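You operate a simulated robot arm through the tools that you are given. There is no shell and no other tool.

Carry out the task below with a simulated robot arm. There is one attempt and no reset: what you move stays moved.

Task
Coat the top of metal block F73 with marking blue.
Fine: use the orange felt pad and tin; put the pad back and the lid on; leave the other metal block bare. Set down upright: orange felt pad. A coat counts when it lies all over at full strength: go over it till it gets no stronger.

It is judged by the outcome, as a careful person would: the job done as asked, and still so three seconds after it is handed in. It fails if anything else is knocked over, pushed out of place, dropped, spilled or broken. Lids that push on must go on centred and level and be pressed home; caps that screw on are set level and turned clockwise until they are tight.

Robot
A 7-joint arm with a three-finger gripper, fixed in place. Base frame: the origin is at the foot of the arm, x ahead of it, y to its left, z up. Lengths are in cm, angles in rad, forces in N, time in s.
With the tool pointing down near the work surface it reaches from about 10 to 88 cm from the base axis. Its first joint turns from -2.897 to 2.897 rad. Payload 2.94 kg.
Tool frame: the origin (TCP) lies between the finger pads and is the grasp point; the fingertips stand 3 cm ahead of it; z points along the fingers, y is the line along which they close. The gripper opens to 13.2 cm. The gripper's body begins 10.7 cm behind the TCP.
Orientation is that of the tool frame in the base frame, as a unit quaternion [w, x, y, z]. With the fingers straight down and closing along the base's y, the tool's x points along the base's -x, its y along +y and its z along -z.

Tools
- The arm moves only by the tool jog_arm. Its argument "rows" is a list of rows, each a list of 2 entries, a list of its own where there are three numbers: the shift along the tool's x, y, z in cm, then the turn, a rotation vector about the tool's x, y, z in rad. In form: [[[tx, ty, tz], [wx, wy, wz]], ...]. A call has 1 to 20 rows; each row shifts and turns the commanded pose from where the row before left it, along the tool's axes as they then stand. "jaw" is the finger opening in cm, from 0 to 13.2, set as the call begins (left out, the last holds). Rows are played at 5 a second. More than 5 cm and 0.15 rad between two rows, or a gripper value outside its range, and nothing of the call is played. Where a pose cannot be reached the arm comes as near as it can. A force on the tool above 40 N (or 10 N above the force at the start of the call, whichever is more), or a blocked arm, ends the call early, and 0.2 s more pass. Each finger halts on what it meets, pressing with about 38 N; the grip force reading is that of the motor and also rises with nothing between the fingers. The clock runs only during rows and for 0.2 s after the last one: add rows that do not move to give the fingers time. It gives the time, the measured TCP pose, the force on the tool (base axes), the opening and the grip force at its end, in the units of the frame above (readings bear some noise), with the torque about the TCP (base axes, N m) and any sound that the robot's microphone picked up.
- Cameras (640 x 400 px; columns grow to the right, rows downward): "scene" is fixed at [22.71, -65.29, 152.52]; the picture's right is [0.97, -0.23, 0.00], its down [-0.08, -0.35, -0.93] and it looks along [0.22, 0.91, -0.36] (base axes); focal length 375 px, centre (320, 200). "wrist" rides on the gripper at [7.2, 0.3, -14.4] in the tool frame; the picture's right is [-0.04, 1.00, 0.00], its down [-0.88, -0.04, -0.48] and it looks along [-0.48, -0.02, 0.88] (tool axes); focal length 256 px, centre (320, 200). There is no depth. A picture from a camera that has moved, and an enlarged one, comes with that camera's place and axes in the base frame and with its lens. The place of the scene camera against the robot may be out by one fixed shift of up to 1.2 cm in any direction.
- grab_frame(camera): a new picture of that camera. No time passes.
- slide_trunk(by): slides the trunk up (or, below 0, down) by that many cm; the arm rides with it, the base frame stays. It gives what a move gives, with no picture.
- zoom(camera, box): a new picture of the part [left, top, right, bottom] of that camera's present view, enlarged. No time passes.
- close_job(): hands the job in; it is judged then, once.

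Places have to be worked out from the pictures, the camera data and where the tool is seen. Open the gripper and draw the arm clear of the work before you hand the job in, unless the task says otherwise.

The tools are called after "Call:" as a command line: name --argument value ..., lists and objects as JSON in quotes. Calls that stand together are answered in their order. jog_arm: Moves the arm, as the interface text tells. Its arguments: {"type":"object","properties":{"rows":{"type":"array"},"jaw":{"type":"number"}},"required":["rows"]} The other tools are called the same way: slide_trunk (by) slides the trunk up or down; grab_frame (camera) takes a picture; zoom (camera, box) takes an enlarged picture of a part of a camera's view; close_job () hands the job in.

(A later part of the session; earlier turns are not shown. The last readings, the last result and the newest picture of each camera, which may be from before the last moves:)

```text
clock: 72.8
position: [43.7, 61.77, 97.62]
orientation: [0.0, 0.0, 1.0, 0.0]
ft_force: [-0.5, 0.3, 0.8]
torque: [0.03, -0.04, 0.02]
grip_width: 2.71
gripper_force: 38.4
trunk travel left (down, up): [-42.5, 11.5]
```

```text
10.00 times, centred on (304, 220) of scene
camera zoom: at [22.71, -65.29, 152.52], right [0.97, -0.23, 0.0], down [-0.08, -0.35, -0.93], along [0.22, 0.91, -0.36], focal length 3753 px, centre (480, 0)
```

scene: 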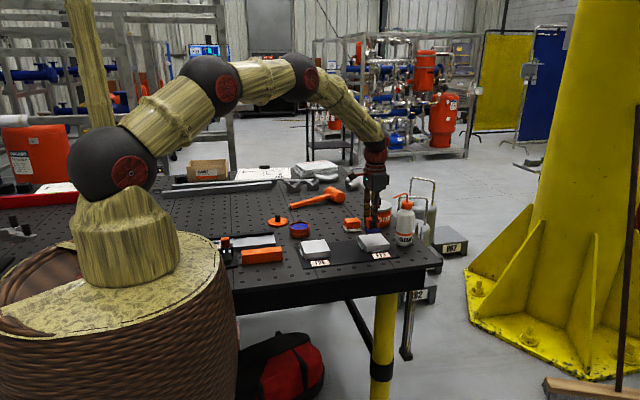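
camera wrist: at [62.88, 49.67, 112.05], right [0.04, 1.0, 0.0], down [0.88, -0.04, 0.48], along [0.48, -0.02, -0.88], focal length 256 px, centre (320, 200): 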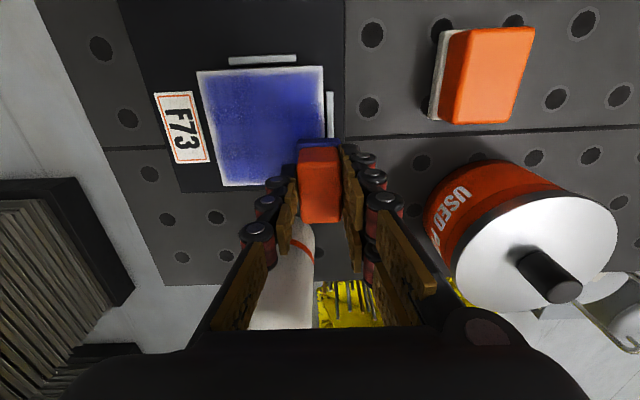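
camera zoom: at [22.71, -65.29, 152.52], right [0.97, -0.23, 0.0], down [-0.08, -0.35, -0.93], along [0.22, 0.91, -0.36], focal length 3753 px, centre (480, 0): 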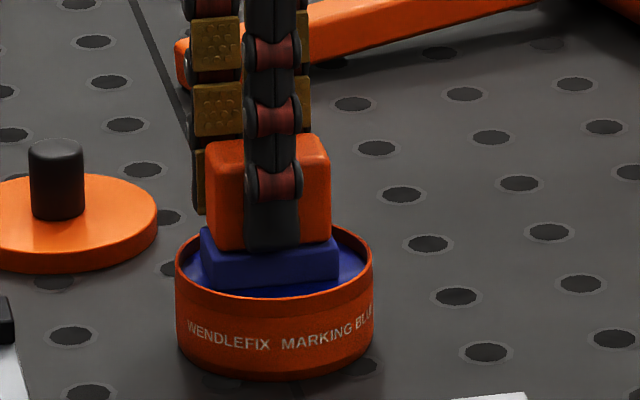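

Call:
jog_arm --rows '[[[0, 0, 0.12], [0, 0, 0]], [[0, 0, 0.12], [0, 0, 0]], [[0, 0, 0], [0, 0, 0]], [[0, 0, 0], [0, 0, 0]], [[0, 0, 0], [0, 0, 0]], [[0, 0, 0], [0, 0, 0]]]'

Call:
zoom --camera "scene" --box '[280, 200, 328, 240]'

```text
clock: 74.2
position: [43.58, 61.73, 97.52]
orientation: [0.001, 0.0, 1.0, 0.002]
ft_force: [0.7, 0.5, 20.0]
torque: [0.01, 0.03, -0.03]
grip_width: 2.66
gripper_force: 38.0
trunk travel left (down, up): [-42.5, 11.5]
```

```text
10.00 times, centred on (304, 220) of scene
camera zoom: at [22.71, -65.29, 152.52], right [0.97, -0.23, 0.0], down [-0.08, -0.35, -0.93], along [0.22, 0.91, -0.36], focal length 3753 px, centre (480, 0)
```

zoom: 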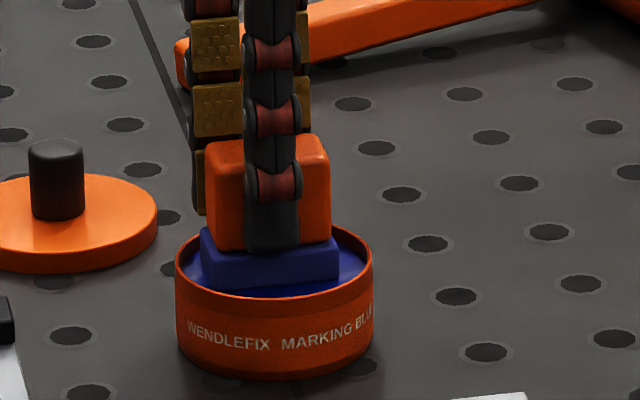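

The felt is charged again. I return to the near-front corner of F73.

Call:
jog_arm --rows '[[[0, 0, -1], [0, 0, 0]], [[0, 0, -3], [0, 0, 0]], [[0, 0, -4], [0, 0, 0]], [[-3.5, -1.6, 0], [0, 0, 0]], [[-3.5, -1.6, 0], [0, 0, 0]], [[-3.5, -1.6, 0], [0, 0, 0]], [[-3.5, -1.6, 0], [0, 0, 0]], [[-1.6, -3.35, 0], [0, 0, 0]], [[-1.6, -3.35, 0], [0, 0, 0]], [[-1.6, -3.35, 0], [0, 0, 0]], [[-1.6, -3.35, 0], [0, 0, 0]], [[0, 0, 0], [0, 0, 0]], [[0, 0, 3], [0, 0, 0]], [[0, 0, 3], [0, 0, 0]], [[0, 0, 1.5], [0, 0, 0]], [[0, 0, 0.25], [0, 0, 0]], [[0, 0, 0], [0, 0, 0]], [[0, 0, 0], [0, 0, 0]]]'

```text
clock: 78.0
position: [64.11, 41.9, 97.63]
orientation: [0.0, -0.001, 1.0, -0.001]
ft_force: [-0.8, -0.6, -1.1]
torque: [0.02, -0.02, 0.01]
grip_width: 2.68
gripper_force: 37.6
trunk travel left (down, up): [-42.5, 11.5]
```

Call:
jog_arm --rows '[[[0, 0, 0.15], [0, 0, 0]], [[0, 0, 0.13], [0, 0, 0]], [[0, 0, 0], [0, 0, 0]], [[-0.9, 0, 0], [0, 0, 0]], [[-0.9, 0, 0], [0, 0, 0]], [[-0.9, 0, 0], [0, 0, 0]], [[-0.9, 0, 0], [0, 0, 0]], [[-0.9, 0, 0], [0, 0, 0]], [[-0.9, 0, 0], [0, 0, 0]], [[-0.7, 0, 0], [0, 0, 0]], [[0, 0, 0], [0, 0, 0]]]'

Call:
zoom --camera "scene" --box '[358, 215, 406, 255]'

```text
clock: 80.4
position: [70.15, 41.69, 97.49]
orientation: [0.001, -0.001, 1.0, 0.0]
ft_force: [-5.5, 0.2, 17.5]
torque: [0.04, 0.29, 0.02]
grip_width: 2.68
gripper_force: 38.3
trunk travel left (down, up): [-42.5, 11.5]
```

```text
10.00 times, centred on (382, 235) of scene
camera zoom: at [22.71, -65.29, 152.52], right [0.97, -0.23, 0.0], down [-0.08, -0.35, -0.93], along [0.22, 0.91, -0.36], focal length 3753 px, centre (-300, -150)
```

zoom: 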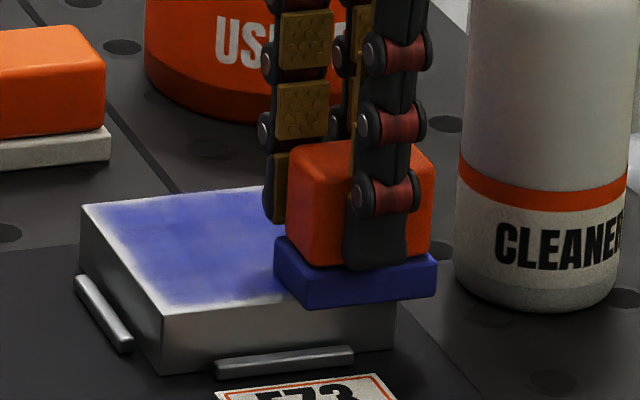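

Contact is 17 N. I wipe around the perimeter: along the far edge, then the back edge.

Call:
jog_arm --rows '[[[0, 0.95, 0], [0, 0, 0]], [[0, 0.95, 0], [0, 0, 0]], [[0, 0.95, 0], [0, 0, 0]], [[0, 0.95, 0], [0, 0, 0]], [[0, 0.95, 0], [0, 0, 0]], [[0, 0.95, 0], [0, 0, 0]], [[0, 0.95, 0], [0, 0, 0]], [[0, 0.95, 0], [0, 0, 0]], [[0, 0, 0], [0, 0, 0]], [[0.9, 0, 0], [0, 0, 0]], [[0.9, 0, 0], [0, 0, 0]], [[0.9, 0, 0], [0, 0, 0]], [[0.9, 0, 0], [0, 0, 0]], [[0.9, 0, 0], [0, 0, 0]], [[0.9, 0, 0], [0, 0, 0]], [[0.9, 0, 0], [0, 0, 0]], [[0, 0, 0], [0, 0, 0]]]'

Call:
zoom --camera "scene" --box '[358, 215, 406, 255]'

```text
clock: 84.0
position: [63.88, 49.5, 97.61]
orientation: [0.001, 0.0, 1.0, 0.001]
ft_force: [7.1, -0.5, 27.6]
torque: [-0.1, -0.59, 0.01]
grip_width: 2.68
gripper_force: 37.7
trunk travel left (down, up): [-42.5, 11.5]
```

```text
10.00 times, centred on (382, 235) of scene
camera zoom: at [22.71, -65.29, 152.52], right [0.97, -0.23, 0.0], down [-0.08, -0.35, -0.93], along [0.22, 0.91, -0.36], focal length 3753 px, centre (-300, -150)
```

zoom: 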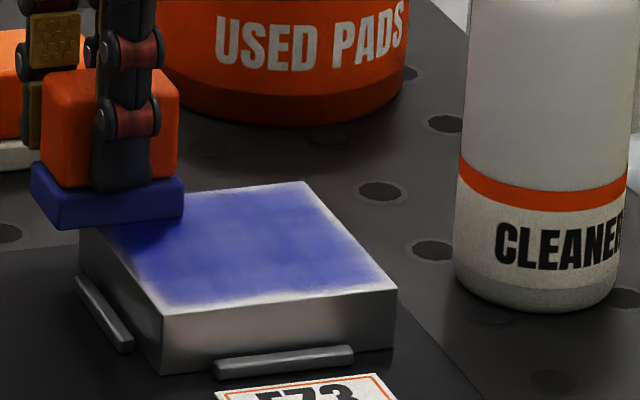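

Call:
jog_arm --rows '[[[0, -0.95, -0.04], [0, 0, 0]], [[0, -0.95, 0], [0, 0, 0]], [[0, -0.95, 0], [0, 0, 0]], [[0, -0.95, 0], [0, 0, 0]], [[0, -0.95, 0], [0, 0, 0]], [[0, -0.95, 0], [0, 0, 0]], [[0, -0.95, 0], [0, 0, 0]], [[0, -0.95, 0], [0, 0, 0]], [[-1, 0, 0], [0, 0, 0]], [[-1, 0, 0], [0, 0, 0]], [[0, 0.95, 0], [0, 0, 0]], [[0, 0.95, 0], [0, 0, 0]], [[0, 0.95, 0], [0, 0, 0]], [[0, 0.95, 0], [0, 0, 0]], [[0, 0.95, 0], [0, 0, 0]], [[0, 0.95, 0], [0, 0, 0]], [[0, 0.95, 0], [0, 0, 0]], [[0, 0.95, 0], [0, 0, 0]], [[0, 0, 0], [0, 0, 0]]]'

Call:
jog_arm --rows '[[[-1, 0, 0], [0, 0, 0]], [[-1.2, 0, 0], [0, 0, 0]], [[0, -0.95, 0], [0, 0, 0]], [[0, -0.95, 0], [0, 0, 0]], [[0, -0.95, 0], [0, 0, 0]], [[0, -0.95, 0], [0, 0, 0]], [[0, -0.95, 0], [0, 0, 0]], [[0, -0.95, 0], [0, 0, 0]], [[0, -0.95, 0], [0, 0, 0]], [[0, -0.95, 0], [0, 0, 0]], [[-1, 0, 0], [0, 0, 0]], [[-0.9, 0, 0], [0, 0, 0]], [[0, 0.95, 0], [0, 0, 0]], [[0, 0.95, 0], [0, 0, 0]], [[0, 0.95, 0], [0, 0, 0]], [[0, 0.95, 0], [0, 0, 0]], [[0, 0.95, 0], [0, 0, 0]], [[0, 0.95, 0], [0, 0, 0]], [[0, 0.95, 0], [0, 0, 0]], [[0, 0.95, 0], [0, 0, 0]]]'

```text
clock: 88.0
position: [65.75, 49.36, 97.5]
orientation: [0.0, 0.0, 1.0, 0.0]
ft_force: [0.3, -3.5, 13.2]
torque: [-0.17, 0.04, -0.02]
grip_width: 2.67
gripper_force: 37.9
trunk travel left (down, up): [-42.5, 11.5]
```

```text
clock: 92.2
position: [69.88, 49.51, 97.5]
orientation: [0.0, 0.0, 1.0, 0.0]
ft_force: [0.7, -1.7, 10.7]
torque: [-0.12, -0.01, 0.02]
grip_width: 2.65
gripper_force: 38.3
trunk travel left (down, up): [-42.5, 11.5]
```

The cross-pass is done, so I lift to the same overview pose as before and compare.

Call:
jog_arm --rows '[[[0, 0, -1], [0, 0, 0]], [[0, 0, -4], [0, 0, 0]], [[0, 0, -4.5], [0, 0, 0]], [[0, 0, -4.5], [0, 0, 0]], [[0, 0, -4.5], [0, 0, 0]], [[0.9, -3.8, 0], [0, 0, 0]], [[0, 0, 0], [0, 0, 0]], [[0, 0, 0], [0, 0, 0]]]'

Call:
zoom --camera "wrist" --box '[260, 50, 388, 150]'

Call:
zoom --camera "scene" --box '[366, 226, 394, 246]'

Call:
zoom --camera "scene" --box '[350, 220, 414, 260]'

```text
clock: 94.0
position: [68.91, 45.79, 115.92]
orientation: [-0.001, 0.0, 1.0, 0.0]
ft_force: [-0.6, -0.2, -0.8]
torque: [0.03, 0.04, -0.01]
grip_width: 2.71
gripper_force: 37.6
trunk travel left (down, up): [-42.5, 11.5]
```

```text
4.00 times, centred on (324, 100) of wrist
camera zoom: at [61.5, 46.0, 130.32], right [0.04, 1.0, 0.0], down [0.88, -0.04, 0.48], along [0.48, -0.02, -0.88], focal length 1024 px, centre (304, 600)
```

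zoom: 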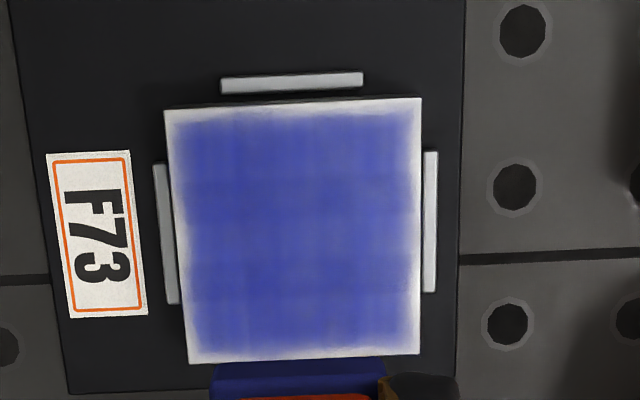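

```text
16.00 times, centred on (380, 236) of scene
camera zoom: at [22.71, -65.29, 152.52], right [0.97, -0.23, 0.0], down [-0.08, -0.35, -0.93], along [0.22, 0.91, -0.36], focal length 6005 px, centre (-640, -376)
```

zoom: 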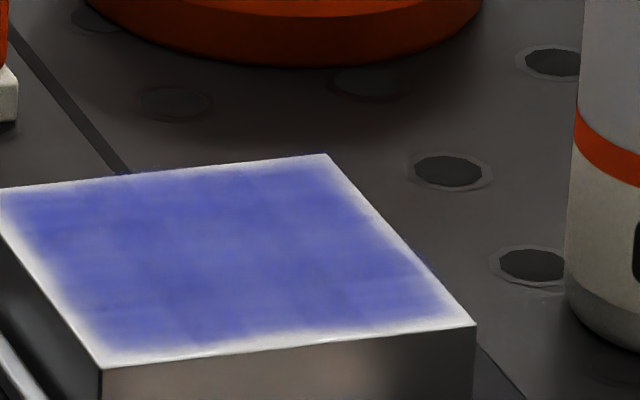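

```text
10.00 times, centred on (382, 240) of scene
camera zoom: at [22.71, -65.29, 152.52], right [0.97, -0.23, 0.0], down [-0.08, -0.35, -0.93], along [0.22, 0.91, -0.36], focal length 3753 px, centre (-300, -200)
```

zoom: 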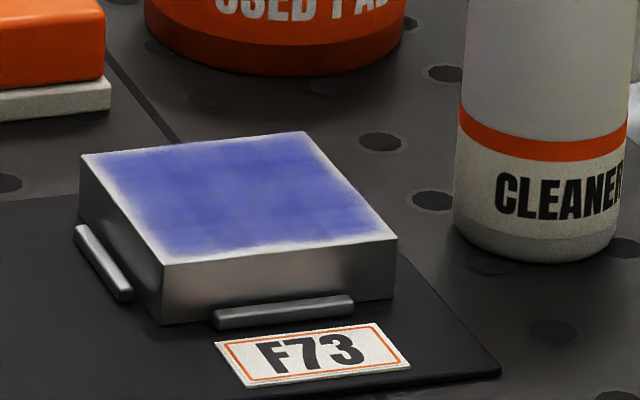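

The view is almost identical to the last one, only very slightly more even on the right. I check the felt's ink level before deciding on one more pass.

Call:
zoom --camera "scene" --box '[350, 180, 414, 220]'

Call:
zoom --camera "wrist" --box '[290, 65, 358, 145]'

```text
10.00 times, centred on (382, 200) of scene
camera zoom: at [22.71, -65.29, 152.52], right [0.97, -0.23, 0.0], down [-0.08, -0.35, -0.93], along [0.22, 0.91, -0.36], focal length 3753 px, centre (-300, 200)
```

zoom: 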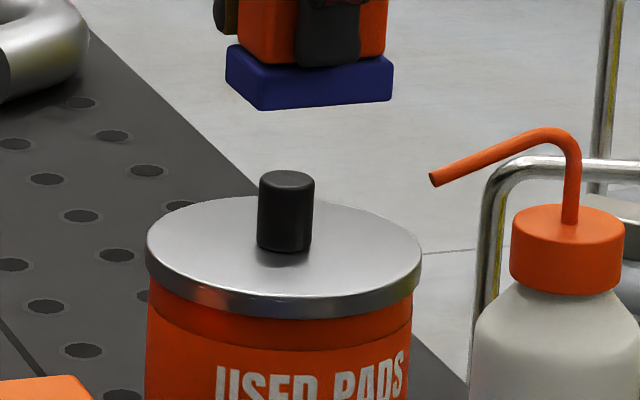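

```text
5.00 times, centred on (324, 105) of wrist
camera zoom: at [61.5, 46.0, 130.32], right [0.04, 1.0, 0.0], down [0.88, -0.04, 0.48], along [0.48, -0.02, -0.88], focal length 1280 px, centre (300, 675)
```

zoom: 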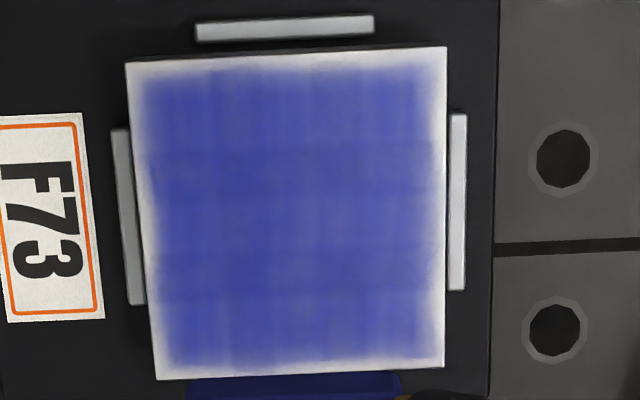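

The felt is still deep blue, which suggests the block is taking hardly any more. I make one last full pass in strokes along x to even out any lighter streaks.

Call:
jog_arm --rows '[[[2.45, -1.75, 0], [0, 0, 0]], [[2.45, -1.75, 0], [0, 0, 0]], [[0, 0, 4.5], [0, 0, 0]], [[0, 0, 4.5], [0, 0, 0]], [[0, 0, 4.5], [0, 0, 0]], [[0, 0, 3.5], [0, 0, 0]], [[0, 0, 1.2], [0, 0, 0]], [[0, 0, 0], [0, 0, 0]], [[0, 0, 0], [0, 0, 0]]]'

```text
clock: 96.0
position: [64.23, 42.13, 97.77]
orientation: [0.0, 0.0, 1.0, 0.0]
ft_force: [-0.5, 0.6, -0.9]
torque: [-0.01, -0.01, 0.02]
grip_width: 2.7
gripper_force: 38.3
trunk travel left (down, up): [-42.5, 11.5]
```

Call:
jog_arm --rows '[[[0, 0, 0.25], [0, 0, 0]], [[0, 0, 0.17], [0, 0, 0]], [[-1, 0, 0], [0, 0, 0]], [[-1, 0, 0], [0, 0, 0]], [[-1, 0, 0], [0, 0, 0]], [[-1, 0, 0], [0, 0, 0]], [[-1, 0, 0], [0, 0, 0]], [[-0.9, 0, 0], [0, 0, 0]], [[0, 1.7, 0], [0, 0, 0]], [[1, 0, 0], [0, 0, 0]], [[1, 0, 0], [0, 0, 0]], [[1, 0, 0], [0, 0, 0]], [[1, 0, 0], [0, 0, 0]], [[1, 0, 0], [0, 0, 0]], [[0.9, 0, 0], [0, 0, 0]], [[0, 1.8, 0], [0, 0, 0]], [[0, 0, 0], [0, 0, 0]]]'

Call:
jog_arm --rows '[[[-1, 0, 0], [0, 0, 0]], [[-1, 0, 0], [0, 0, 0]], [[-1, 0, 0], [0, 0, 0]], [[-1, 0, 0], [0, 0, 0]], [[-1, 0, 0], [0, 0, 0]], [[-0.9, 0, 0], [0, 0, 0]], [[0, 1.8, 0], [0, 0, 0]], [[1, 0, 0], [0, 0, 0]], [[1, 0, 0], [0, 0, 0]], [[1, 0, 0], [0, 0, 0]], [[1, 0, 0], [0, 0, 0]], [[1, 0, 0], [0, 0, 0]], [[0.9, 0, 0], [0, 0, 0]], [[0, 1.7, 0], [0, 0, 0]], [[-1, 0, 0], [0, 0, 0]], [[-1, 0, 0], [0, 0, 0]], [[-1, 0, 0], [0, 0, 0]], [[-1, 0, 0], [0, 0, 0]], [[-1, 0, 0], [0, 0, 0]], [[-0.9, 0, 0], [0, 0, 0]]]'

```text
clock: 99.6
position: [64.21, 45.46, 97.39]
orientation: [-0.001, 0.0, 1.0, 0.0]
ft_force: [-0.8, -7.1, 29.3]
torque: [-0.27, -0.08, -0.07]
grip_width: 2.68
gripper_force: 37.8
trunk travel left (down, up): [-42.5, 11.5]
```

```text
clock: 103.8
position: [69.93, 49.02, 97.28]
orientation: [0.001, 0.0, 1.0, 0.001]
ft_force: [-3.2, 1.1, 13.1]
torque: [0.1, 0.27, 0.0]
grip_width: 2.68
gripper_force: 38.5
trunk travel left (down, up): [-42.5, 11.5]
```

Call:
jog_arm --rows '[[[0, 0, -1], [0, 0, 0]], [[0, 0, -4], [0, 0, 0]], [[0, 0, -4.5], [0, 0, 0]], [[0, 0, -4.5], [0, 0, 0]], [[0, 0, -4.5], [0, 0, 0]], [[0.9, -3.3, 0], [0, 0, 0]], [[0, 0, 0], [0, 0, 0]], [[0, 0, 0], [0, 0, 0]]]'

Call:
zoom --camera "wrist" --box '[290, 65, 358, 145]'

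Call:
zoom --camera "scene" --box '[366, 226, 394, 246]'

Call:
zoom --camera "scene" --box '[350, 170, 414, 220]'

```text
clock: 105.6
position: [69.1, 45.69, 115.83]
orientation: [0.0, 0.0, 1.0, 0.0]
ft_force: [-0.6, 1.2, -0.4]
torque: [0.02, 0.02, 0.02]
grip_width: 2.66
gripper_force: 38.5
trunk travel left (down, up): [-42.5, 11.5]
```

```text
5.00 times, centred on (324, 105) of wrist
camera zoom: at [61.81, 46.1, 130.25], right [0.04, 1.0, 0.0], down [0.88, -0.04, 0.48], along [0.48, -0.02, -0.88], focal length 1280 px, centre (300, 675)
```

zoom: 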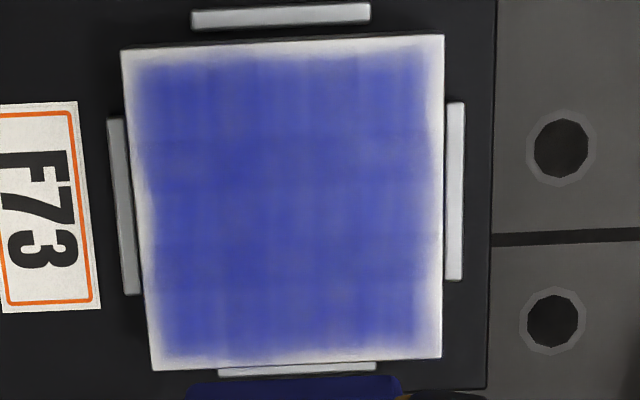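

```text
16.00 times, centred on (380, 236) of scene
camera zoom: at [22.71, -65.29, 152.52], right [0.97, -0.23, 0.0], down [-0.08, -0.35, -0.93], along [0.22, 0.91, -0.36], focal length 6005 px, centre (-640, -376)
```

zoom: 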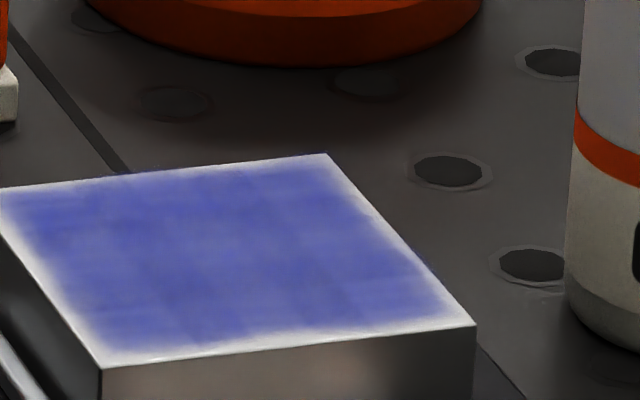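

```text
8.00 times, centred on (382, 195) of scene
camera zoom: at [22.71, -65.29, 152.52], right [0.97, -0.23, 0.0], down [-0.08, -0.35, -0.93], along [0.22, 0.91, -0.36], focal length 3002 px, centre (-176, 240)
```

zoom: 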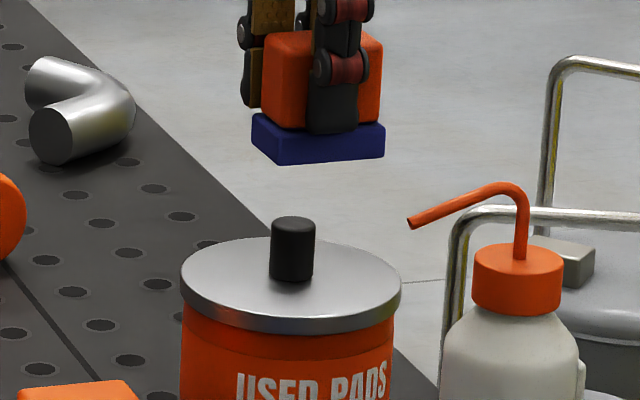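

There's no further change after that pass, so the coat is at full strength. I now carry the pad back to its original spot at (55.3, 59.95).

Call:
jog_arm --rows '[[[2.77, 2.85, 0], [0, 0, 0]], [[2.77, 2.85, 0], [0, 0, 0]], [[2.77, 2.85, 0], [0, 0, 0]], [[2.77, 2.85, 0], [0, 0, 0]], [[2.77, 2.85, 0], [0, 0, 0]], [[0, 0, 0], [0, 0, 0]], [[0, 0, 4.5], [0, 0, 0]], [[0, 0, 4.5], [0, 0, 0]], [[0, 0, 4.5], [0, 0, 0]], [[0, 0, 4.5], [0, 0, 0]], [[0, 0, 1.2], [0, 0, 0]], [[0, 0, 0], [0, 0, 0]], [[0, 0, 0], [0, 0, 0]]]'

Call:
zoom --camera "scene" --box '[310, 200, 374, 240]'

Call:
grab_frame --camera "wrist"

```text
clock: 108.4
position: [55.45, 59.96, 96.69]
orientation: [0.0, 0.0, 1.0, 0.0]
ft_force: [0.0, -0.8, 0.2]
torque: [0.02, -0.02, 0.01]
grip_width: 2.7
gripper_force: 38.2
trunk travel left (down, up): [-42.5, 11.5]
```

```text
10.00 times, centred on (342, 220) of scene
camera zoom: at [22.71, -65.29, 152.52], right [0.97, -0.23, 0.0], down [-0.08, -0.35, -0.93], along [0.22, 0.91, -0.36], focal length 3753 px, centre (100, 0)
```

zoom: 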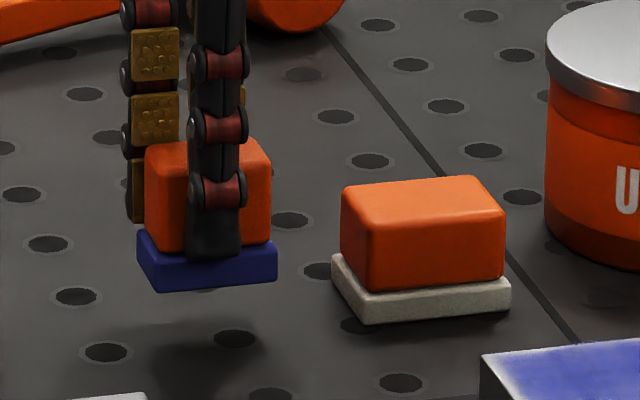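

```text
taken
camera wrist: at [48.13, 60.34, 111.12], right [0.04, 1.0, 0.0], down [0.88, -0.04, 0.48], along [0.48, -0.02, -0.88], focal length 256 px, centre (320, 200)
```

wrist: 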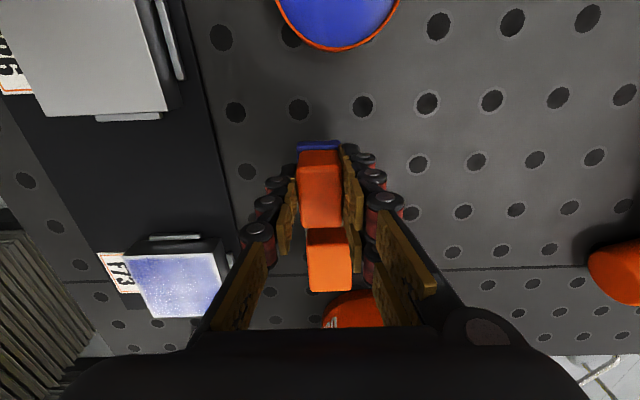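

The pad hovers about 2 cm above its original spot and about 0.2 cm too far in +x. I correct that and lower it gently.

Call:
jog_arm --rows '[[[0.17, 0, 0.8], [0, 0, 0]], [[0, 0, 0.6], [0, 0, 0]], [[0, 0, 0.3], [0, 0, 0]], [[0, 0, 0.2], [0, 0, 0]], [[0, 0, 0], [0, 0, 0]]]'

Call:
zoom --camera "scene" --box '[310, 205, 374, 245]'

```text
clock: 109.6
position: [55.17, 60.16, 94.65]
orientation: [0.0, -0.001, 1.0, 0.001]
ft_force: [0.5, -0.2, -0.8]
torque: [0.03, -0.04, 0.0]
grip_width: 2.68
gripper_force: 38.0
trunk travel left (down, up): [-42.5, 11.5]
```

```text
10.00 times, centred on (342, 225) of scene
camera zoom: at [22.71, -65.29, 152.52], right [0.97, -0.23, 0.0], down [-0.08, -0.35, -0.93], along [0.22, 0.91, -0.36], focal length 3753 px, centre (100, -50)
```

zoom: 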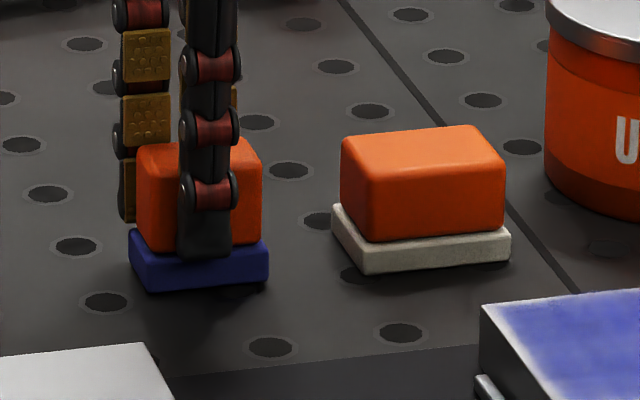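

Call:
jog_arm --rows '[[[0, 0, 0.12], [0, 0, 0]], [[0, 0, 0.12], [0, 0, 0]], [[0, 0, 0], [0, 0, 0]]]'

Call:
zoom --camera "scene" --box '[310, 205, 374, 245]'

```text
clock: 110.4
position: [55.19, 60.01, 94.63]
orientation: [0.001, 0.001, 1.0, 0.001]
ft_force: [-0.2, 0.4, 6.6]
torque: [0.09, 0.13, 0.0]
grip_width: 2.7
gripper_force: 37.6
trunk travel left (down, up): [-42.5, 11.5]
```

```text
10.00 times, centred on (342, 225) of scene
camera zoom: at [22.71, -65.29, 152.52], right [0.97, -0.23, 0.0], down [-0.08, -0.35, -0.93], along [0.22, 0.91, -0.36], focal length 3753 px, centre (100, -50)
```

zoom: 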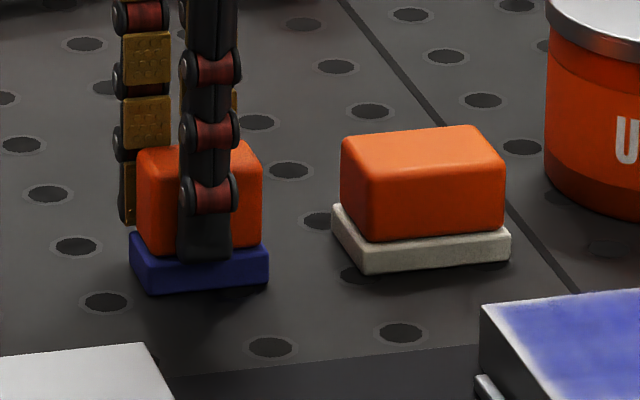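

A contact force of 6.6 N shows the pad is resting on the bench. I release it and rise straight up.

Call:
jog_arm --jaw 5 --rows '[[[0, 0, 0], [0, 0, 0]], [[0, 0, 0], [0, 0, 0]], [[0, 0, 0], [0, 0, 0]], [[0, 0, -1], [0, 0, 0]], [[0, 0, -3], [0, 0, 0]], [[0, 0, -4], [0, 0, 0]], [[0, 0, -2], [0, 0, 0]], [[0, 0, 0], [0, 0, 0]]]'

Call:
zoom --camera "scene" --box '[310, 205, 374, 245]'

Call:
grab_frame --camera "wrist"

```text
clock: 112.2
position: [55.05, 60.05, 104.4]
orientation: [0.0, 0.0, 1.0, 0.0]
ft_force: [0.0, 0.2, -0.2]
torque: [0.03, -0.05, -0.03]
grip_width: 5.04
gripper_force: 0.0
trunk travel left (down, up): [-42.5, 11.5]
```

```text
10.00 times, centred on (342, 225) of scene
camera zoom: at [22.71, -65.29, 152.52], right [0.97, -0.23, 0.0], down [-0.08, -0.35, -0.93], along [0.22, 0.91, -0.36], focal length 3753 px, centre (100, -50)
```

zoom: 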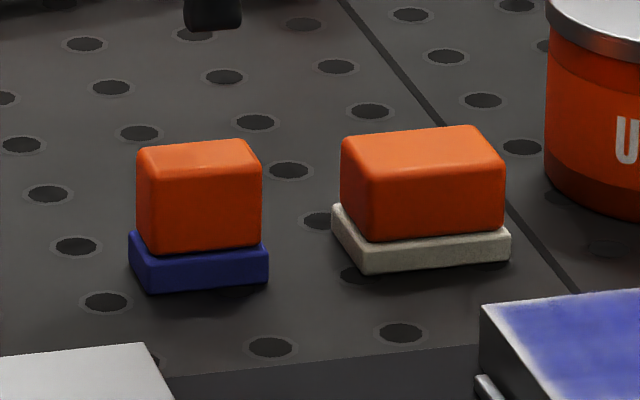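

```text
taken
camera wrist: at [47.77, 60.42, 118.78], right [0.04, 1.0, 0.0], down [0.88, -0.04, 0.48], along [0.47, -0.02, -0.88], focal length 256 px, centre (320, 200)
```

wrist: 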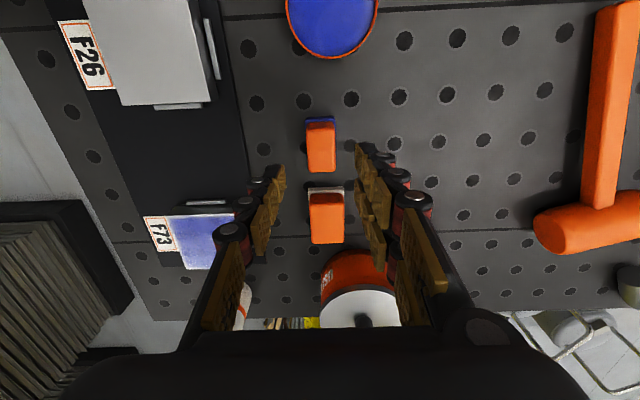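

The pad is back upright in its place. I return to the lid at (37.1, 73.0).

Call:
jog_arm --jaw 4.5 --rows '[[[3.59, 2.59, 0], [0, 0, 0]], [[3.59, 2.59, 0], [0, 0, 0]], [[3.59, 2.59, 0], [0, 0, 0]], [[3.59, 2.59, 0], [0, 0, 0]], [[3.59, 2.59, 0], [0, 0, 0]], [[0, 0, 2], [0, 0, 0]], [[0, 0, 0], [0, 0, 0]], [[0, 0, 0], [0, 0, 0]]]'

Call:
zoom --camera "wrist" --box '[240, 100, 400, 200]'

Call:
grab_frame --camera "wrist"

```text
clock: 114.0
position: [37.3, 73.11, 102.43]
orientation: [-0.001, 0.0, 1.0, 0.001]
ft_force: [0.0, 0.3, -0.7]
torque: [-0.01, -0.03, -0.01]
grip_width: 4.5
gripper_force: 0.0
trunk travel left (down, up): [-42.5, 11.5]
```

```text
4.00 times, centred on (320, 150) of wrist
camera zoom: at [29.95, 73.44, 116.73], right [0.04, 1.0, 0.0], down [0.88, -0.04, 0.48], along [0.47, -0.02, -0.88], focal length 1024 px, centre (320, 400)
```

zoom: 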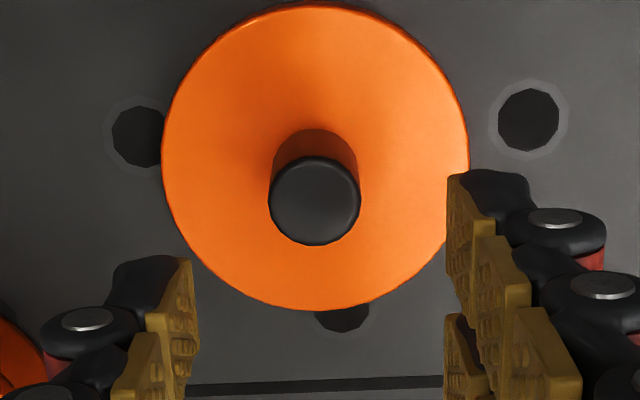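

```text
taken
camera wrist: at [29.95, 73.44, 116.73], right [0.04, 1.0, 0.0], down [0.88, -0.04, 0.48], along [0.47, -0.02, -0.88], focal length 256 px, centre (320, 200)
```

wrist: 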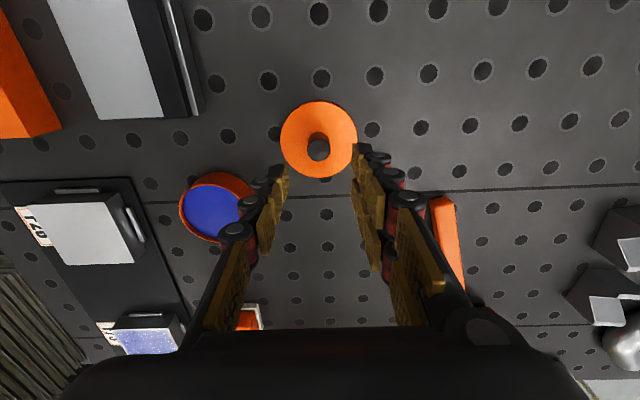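

The knob is at (37.08, 73.04). I trim x by 0.2 cm, lower to the same height I released at, and grip.

Call:
jog_arm --rows '[[[0.2, 0, 2], [0, 0, 0]], [[0, 0, 2], [0, 0, 0]], [[0, 0, 2], [0, 0, 0]], [[0, 0, 1.2], [0, 0, 0]], [[0, 0, 0], [0, 0, 0]]]'

Call:
jog_arm --jaw 0 --rows '[[[0, 0, 0], [0, 0, 0]], [[0, 0, 0], [0, 0, 0]], [[0, 0, 0], [0, 0, 0]], [[0, 0, 0], [0, 0, 0]], [[0, 0, 0], [0, 0, 0]]]'

Call:
zoom --camera "scene" --box '[265, 190, 329, 240]'

```text
clock: 115.2
position: [36.96, 72.93, 95.15]
orientation: [0.0, 0.0, 1.0, 0.0]
ft_force: [-0.4, -0.9, -0.3]
torque: [0.01, 0.0, -0.02]
grip_width: 4.51
gripper_force: 0.0
trunk travel left (down, up): [-42.5, 11.5]
```

```text
clock: 116.4
position: [37.02, 72.96, 95.1]
orientation: [0.001, 0.0, 1.0, 0.0]
ft_force: [0.6, -0.5, -1.0]
torque: [-0.06, -0.01, 0.01]
grip_width: 2.01
gripper_force: 37.9
trunk travel left (down, up): [-42.5, 11.5]
```

```text
8.00 times, centred on (297, 215) of scene
camera zoom: at [22.71, -65.29, 152.52], right [0.97, -0.23, 0.0], down [-0.08, -0.35, -0.93], along [0.22, 0.91, -0.36], focal length 3002 px, centre (504, 80)
```

zoom: 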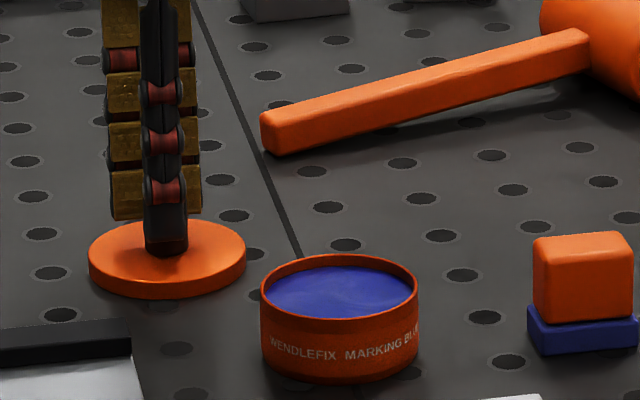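

The knob is gripped, and the tin hasn't moved in the scene view. I lift the lid and carry it above the tin, aiming for TCP (43.63, 61.43).

Call:
jog_arm --rows '[[[0, 0, -1], [0, 0, 0]], [[0, 0, -2.5], [0, 0, 0]], [[0, 0, -2.5], [0, 0, 0]], [[-2.2, -3.84, 0], [0, 0, 0]], [[-2.2, -3.84, 0], [0, 0, 0]], [[-2.2, -3.84, 0], [0, 0, 0]], [[0, 0, 0], [0, 0, 0]], [[0, 0, 0], [0, 0, 0]]]'

Call:
jog_arm --rows '[[[0, 0, 0.5], [0, 0, 0]], [[0, 0, 0.5], [0, 0, 0]], [[0, 0, 0], [0, 0, 0]]]'

Call:
zoom --camera "scene" --box '[280, 200, 328, 240]'

Call:
zoom --camera "wrist" --box '[240, 80, 400, 180]'

```text
clock: 118.2
position: [43.58, 61.35, 101.27]
orientation: [0.0, 0.0, 1.0, 0.0]
ft_force: [0.9, 1.0, 0.7]
torque: [0.01, -0.01, 0.02]
grip_width: 2.0
gripper_force: 37.4
trunk travel left (down, up): [-42.5, 11.5]
```

```text
clock: 119.0
position: [43.57, 61.54, 100.27]
orientation: [-0.001, 0.0, 1.0, 0.0]
ft_force: [0.1, -0.4, -0.6]
torque: [0.01, 0.0, -0.01]
grip_width: 2.0
gripper_force: 38.1
trunk travel left (down, up): [-42.5, 11.5]
```

```text
10.00 times, centred on (304, 220) of scene
camera zoom: at [22.71, -65.29, 152.52], right [0.97, -0.23, 0.0], down [-0.08, -0.35, -0.93], along [0.22, 0.91, -0.36], focal length 3753 px, centre (480, 0)
```

zoom: 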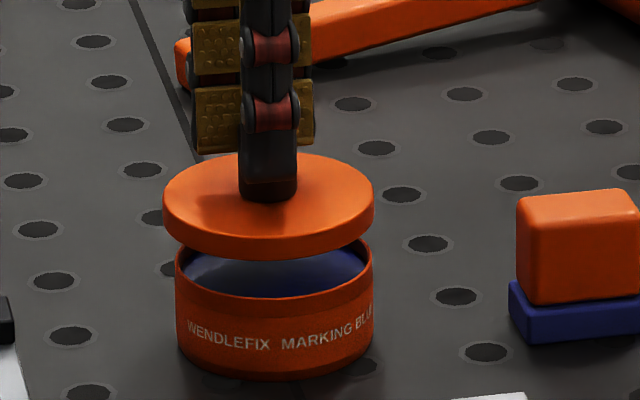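

```text
4.00 times, centred on (320, 130) of wrist
camera zoom: at [36.29, 61.86, 114.61], right [0.04, 1.0, 0.0], down [0.88, -0.04, 0.48], along [0.47, -0.02, -0.88], focal length 1024 px, centre (320, 480)
```

zoom: 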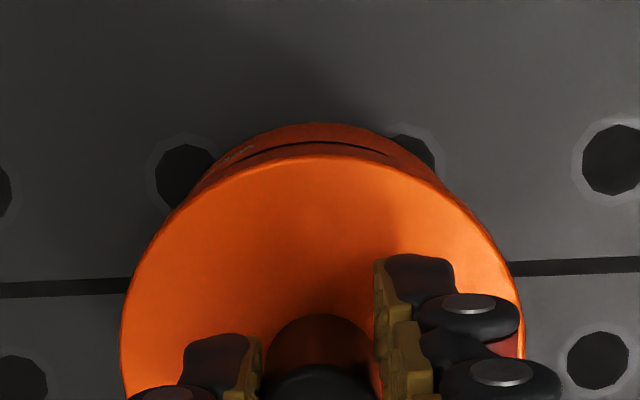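

In the scene view the lid looks about 0.15 cm too far left relative to the tin compared with the original lift. I measure more finely before lowering.

Call:
jog_arm --rows '[[[-0.13, 0, 0.3], [0, 0, 0]], [[0, 0, 0.3], [0, 0, 0]], [[0, 0, 0], [0, 0, 0]], [[0, 0, 0], [0, 0, 0]]]'

Call:
zoom --camera "scene" --box '[286, 212, 314, 240]'

Call:
zoom --camera "wrist" --box '[260, 85, 380, 160]'

```text
clock: 120.0
position: [43.75, 61.57, 99.56]
orientation: [0.0, 0.0, 1.0, 0.0]
ft_force: [-0.5, 0.7, -0.2]
torque: [-0.01, 0.01, 0.03]
grip_width: 1.98
gripper_force: 37.8
trunk travel left (down, up): [-42.5, 11.5]
```

```text
14.29 times, centred on (300, 226) of scene
camera zoom: at [22.71, -65.29, 152.52], right [0.97, -0.23, 0.0], down [-0.08, -0.35, -0.93], along [0.22, 0.91, -0.36], focal length 5361 px, centre (606, -171)
```

zoom: 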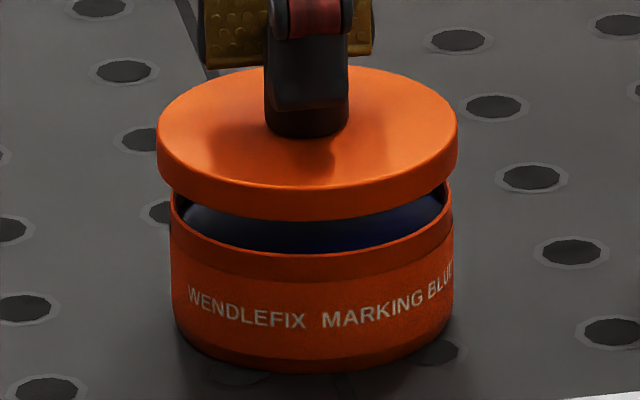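

```text
5.33 times, centred on (320, 122) of wrist
camera zoom: at [36.39, 61.91, 114.02], right [0.04, 1.0, 0.0], down [0.88, -0.04, 0.48], along [0.47, -0.02, -0.88], focal length 1365 px, centre (320, 613)
```

zoom: 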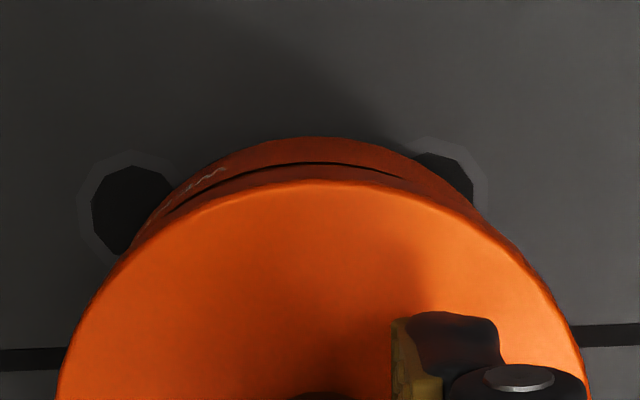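

The lid is within about 0.1 cm. I nudge y by −0.12 and x by +0.03 and lower to just above the rim.

Call:
jog_arm --rows '[[[-0.03, -0.12, 0.3], [0, 0, 0]], [[0, 0, 0.3], [0, 0, 0]], [[0, 0, 0], [0, 0, 0]], [[0, 0, 0], [0, 0, 0]]]'

Call:
zoom --camera "scene" --box '[286, 212, 314, 240]'

Call:
zoom --camera "wrist" --box '[240, 90, 400, 190]'

```text
clock: 121.0
position: [43.88, 61.45, 98.95]
orientation: [0.001, 0.0, 1.0, 0.0]
ft_force: [0.6, -0.7, -0.2]
torque: [0.02, -0.02, 0.02]
grip_width: 2.02
gripper_force: 38.1
trunk travel left (down, up): [-42.5, 11.5]
```

```text
14.29 times, centred on (300, 226) of scene
camera zoom: at [22.71, -65.29, 152.52], right [0.97, -0.23, 0.0], down [-0.08, -0.35, -0.93], along [0.22, 0.91, -0.36], focal length 5361 px, centre (606, -171)
```

zoom: 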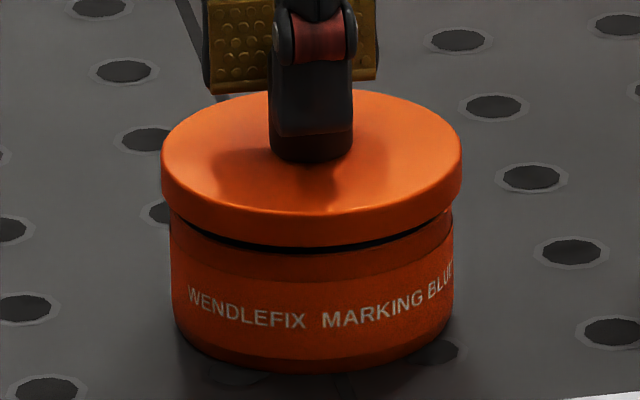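

```text
4.00 times, centred on (320, 140) of wrist
camera zoom: at [36.47, 61.74, 113.37], right [0.04, 1.0, 0.0], down [0.88, -0.04, 0.48], along [0.48, -0.02, -0.88], focal length 1024 px, centre (320, 440)
```

zoom: 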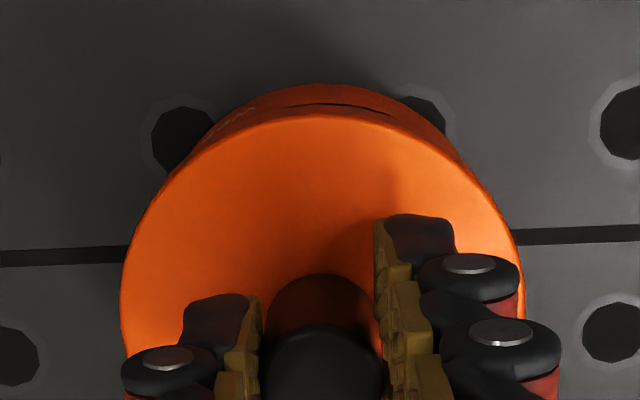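

The lid is now centred over the tin. I lower it slowly onto the rim.

Call:
jog_arm --rows '[[[0, 0, 0.2], [0, 0, 0]], [[0, 0, 0.2], [0, 0, 0]], [[0, 0, 0.15], [0, 0, 0]], [[0, 0, 0], [0, 0, 0]]]'

Call:
zoom --camera "scene" --box '[286, 212, 314, 240]'

```text
clock: 122.0
position: [43.89, 61.33, 98.45]
orientation: [0.0, 0.0, 1.0, 0.0]
ft_force: [0.1, -0.6, -0.7]
torque: [0.0, -0.01, 0.0]
grip_width: 1.98
gripper_force: 38.2
trunk travel left (down, up): [-42.5, 11.5]
```

```text
14.29 times, centred on (300, 226) of scene
camera zoom: at [22.71, -65.29, 152.52], right [0.97, -0.23, 0.0], down [-0.08, -0.35, -0.93], along [0.22, 0.91, -0.36], focal length 5361 px, centre (606, -171)
```

zoom: 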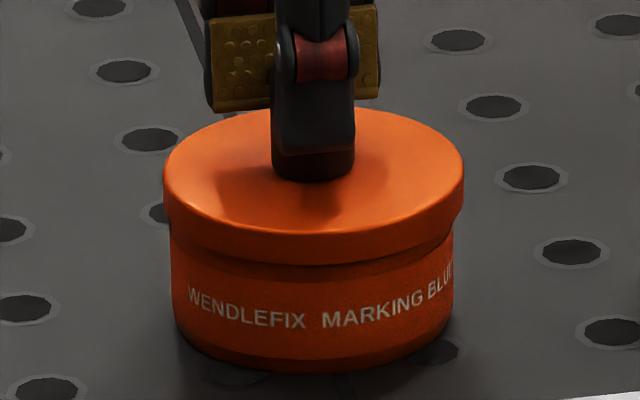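

Call:
jog_arm --rows '[[[0.05, 0.03, 0.15], [0, 0, 0]], [[0, 0, 0.15], [0, 0, 0]], [[0, 0, 0.15], [0, 0, 0]], [[0, 0, 0], [0, 0, 0]]]'

Call:
zoom --camera "scene" --box '[286, 212, 314, 240]'

```text
clock: 123.0
position: [43.78, 61.5, 98.06]
orientation: [0.0, 0.0, 1.0, 0.0]
ft_force: [0.7, 0.3, -0.1]
torque: [-0.01, -0.01, 0.0]
grip_width: 1.99
gripper_force: 37.2
trunk travel left (down, up): [-42.5, 11.5]
```

```text
14.29 times, centred on (300, 226) of scene
camera zoom: at [22.71, -65.29, 152.52], right [0.97, -0.23, 0.0], down [-0.08, -0.35, -0.93], along [0.22, 0.91, -0.36], focal length 5361 px, centre (606, -171)
```

zoom: 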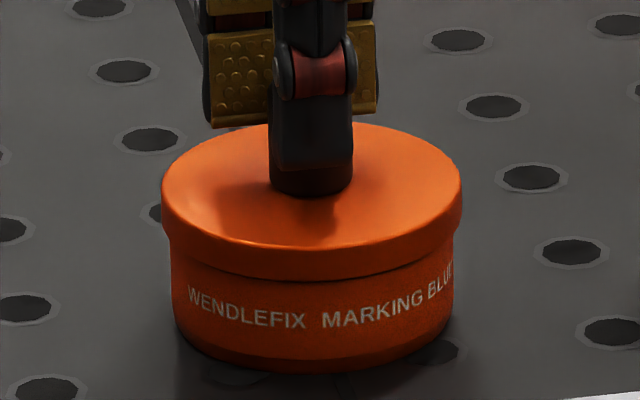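

The lid is centred with no contact force yet. I press it down in small steps, listening for the snap.

Call:
jog_arm --rows '[[[0, 0, 0.12], [0, 0, 0]], [[0, 0, 0.12], [0, 0, 0]], [[0, 0, 0.12], [0, 0, 0]], [[0, 0, 0.1], [0, 0, 0]], [[0, 0, 0], [0, 0, 0]]]'

Call:
zoom --camera "scene" --box '[286, 212, 314, 240]'

```text
clock: 124.2
position: [43.7, 61.49, 97.82]
orientation: [0.001, 0.0, 1.0, 0.001]
ft_force: [2.6, -5.0, 22.9]
torque: [-0.21, 0.05, -0.02]
grip_width: 2.0
gripper_force: 38.2
trunk travel left (down, up): [-42.5, 11.5]
```

```text
14.29 times, centred on (300, 226) of scene
camera zoom: at [22.71, -65.29, 152.52], right [0.97, -0.23, 0.0], down [-0.08, -0.35, -0.93], along [0.22, 0.91, -0.36], focal length 5361 px, centre (606, -171)
```

zoom: 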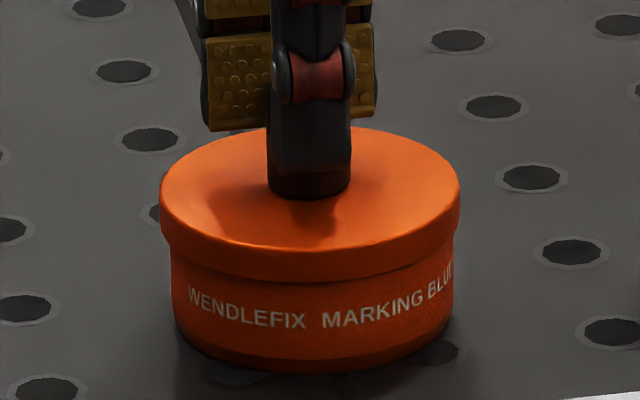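

The lid height matches the original seated appearance with 23 N of reaction, but I heard no snap. I press a bit more.

Call:
jog_arm --rows '[[[0, 0, 0.08], [0, 0, 0]], [[0, 0, 0.08], [0, 0, 0]], [[0, 0, 0], [0, 0, 0]]]'

```text
clock: 125.0
position: [43.65, 61.53, 97.88]
orientation: [0.002, 0.0, 1.0, 0.003]
ft_force: [1.8, -2.2, 39.2]
torque: [-0.14, -0.1, -0.02]
grip_width: 2.01
gripper_force: 37.9
trunk travel left (down, up): [-42.5, 11.5]
```

It doesn't move under 39 N. I release, rise clear, and compare with the very first picture using the same zoom box.

Call:
jog_arm --jaw 4.5 --rows '[[[0, 0, -0.25], [0, 0, 0]], [[0, 0, 0], [0, 0, 0]], [[0, 0, 0], [0, 0, 0]], [[0, 0, 0], [0, 0, 0]], [[0, 0, -1], [0, 0, 0]], [[0, 0, -3], [0, 0, 0]], [[0, 0, -4], [0, 0, 0]], [[0, 0, 0], [0, 0, 0]]]'

Call:
zoom --camera "scene" --box '[280, 210, 328, 240]'

Call:
zoom --camera "wrist" --box '[240, 90, 400, 190]'

```text
clock: 126.8
position: [43.8, 61.4, 105.86]
orientation: [0.0, 0.001, 1.0, -0.001]
ft_force: [-0.2, -0.1, -0.5]
torque: [0.0, -0.02, 0.02]
grip_width: 4.49
gripper_force: 0.0
trunk travel left (down, up): [-42.5, 11.5]
heard: snap
```

```text
13.33 times, centred on (304, 225) of scene
camera zoom: at [22.71, -65.29, 152.52], right [0.97, -0.23, 0.0], down [-0.08, -0.35, -0.93], along [0.22, 0.91, -0.36], focal length 5004 px, centre (533, -133)
```

zoom: 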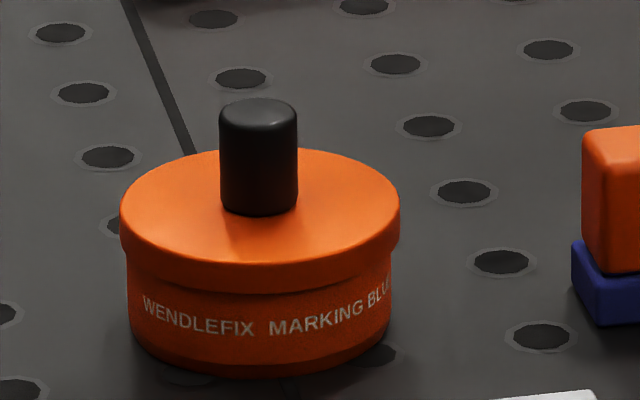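

```text
4.00 times, centred on (320, 140) of wrist
camera zoom: at [36.44, 61.81, 120.13], right [0.04, 1.0, 0.0], down [0.88, -0.04, 0.48], along [0.47, -0.02, -0.88], focal length 1024 px, centre (320, 440)
```

zoom: 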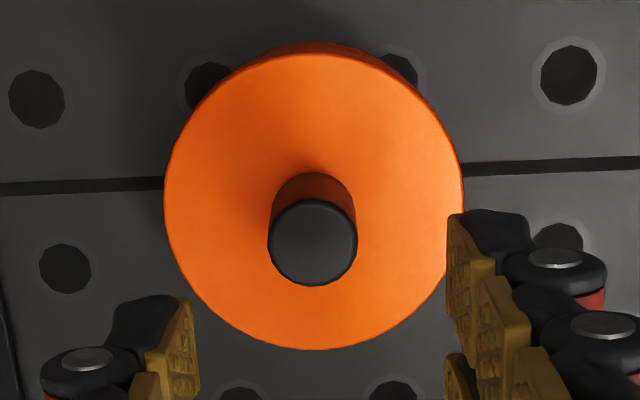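

I heard a snap, and the lid looks level and, if anything, a touch lower than originally. To be certain it's home, I close the fingers and press straight down on the top of the knob.

Call:
jog_arm --jaw 0 --rows '[[[0.05, 0, 0], [0, 0, 0]], [[0, 0, 0], [0, 0, 0]], [[0, 0, 0], [0, 0, 0]], [[0, 0, 2], [0, 0, 0]], [[0, 0, 2], [0, 0, 0]], [[0, 0, 1.2], [0, 0, 0]], [[0, 0, 0], [0, 0, 0]], [[0, 0, 0], [0, 0, 0]]]'

Call:
zoom --camera "scene" --box '[280, 205, 328, 240]'

Call:
zoom --camera "wrist" --box '[240, 90, 400, 190]'

```text
clock: 128.6
position: [43.57, 61.4, 100.42]
orientation: [0.0, 0.0, 1.0, 0.0]
ft_force: [-0.4, 0.3, 0.0]
torque: [-0.02, 0.02, 0.0]
grip_width: 0.01
gripper_force: 29.4
trunk travel left (down, up): [-42.5, 11.5]
```

```text
11.43 times, centred on (304, 222) of scene
camera zoom: at [22.71, -65.29, 152.52], right [0.97, -0.23, 0.0], down [-0.08, -0.35, -0.93], along [0.22, 0.91, -0.36], focal length 4289 px, centre (503, -57)
```

zoom: 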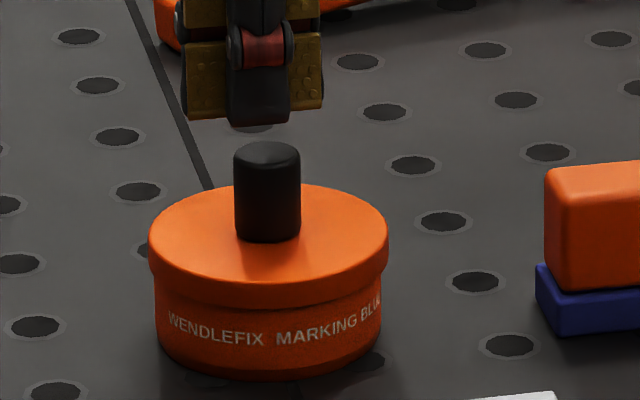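

```text
4.00 times, centred on (320, 140) of wrist
camera zoom: at [36.37, 61.75, 114.79], right [0.04, 1.0, 0.0], down [0.88, -0.04, 0.48], along [0.48, -0.02, -0.88], focal length 1024 px, centre (320, 440)
```

zoom: 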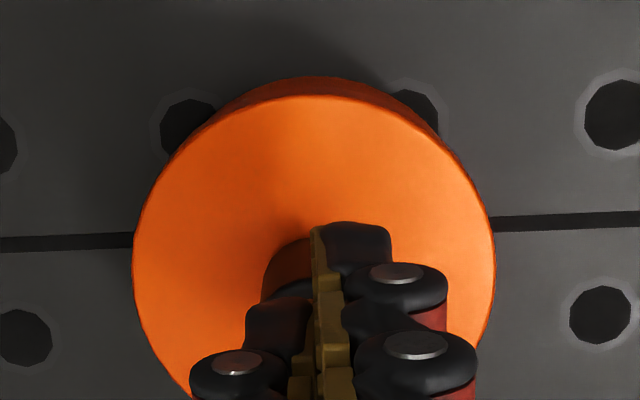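

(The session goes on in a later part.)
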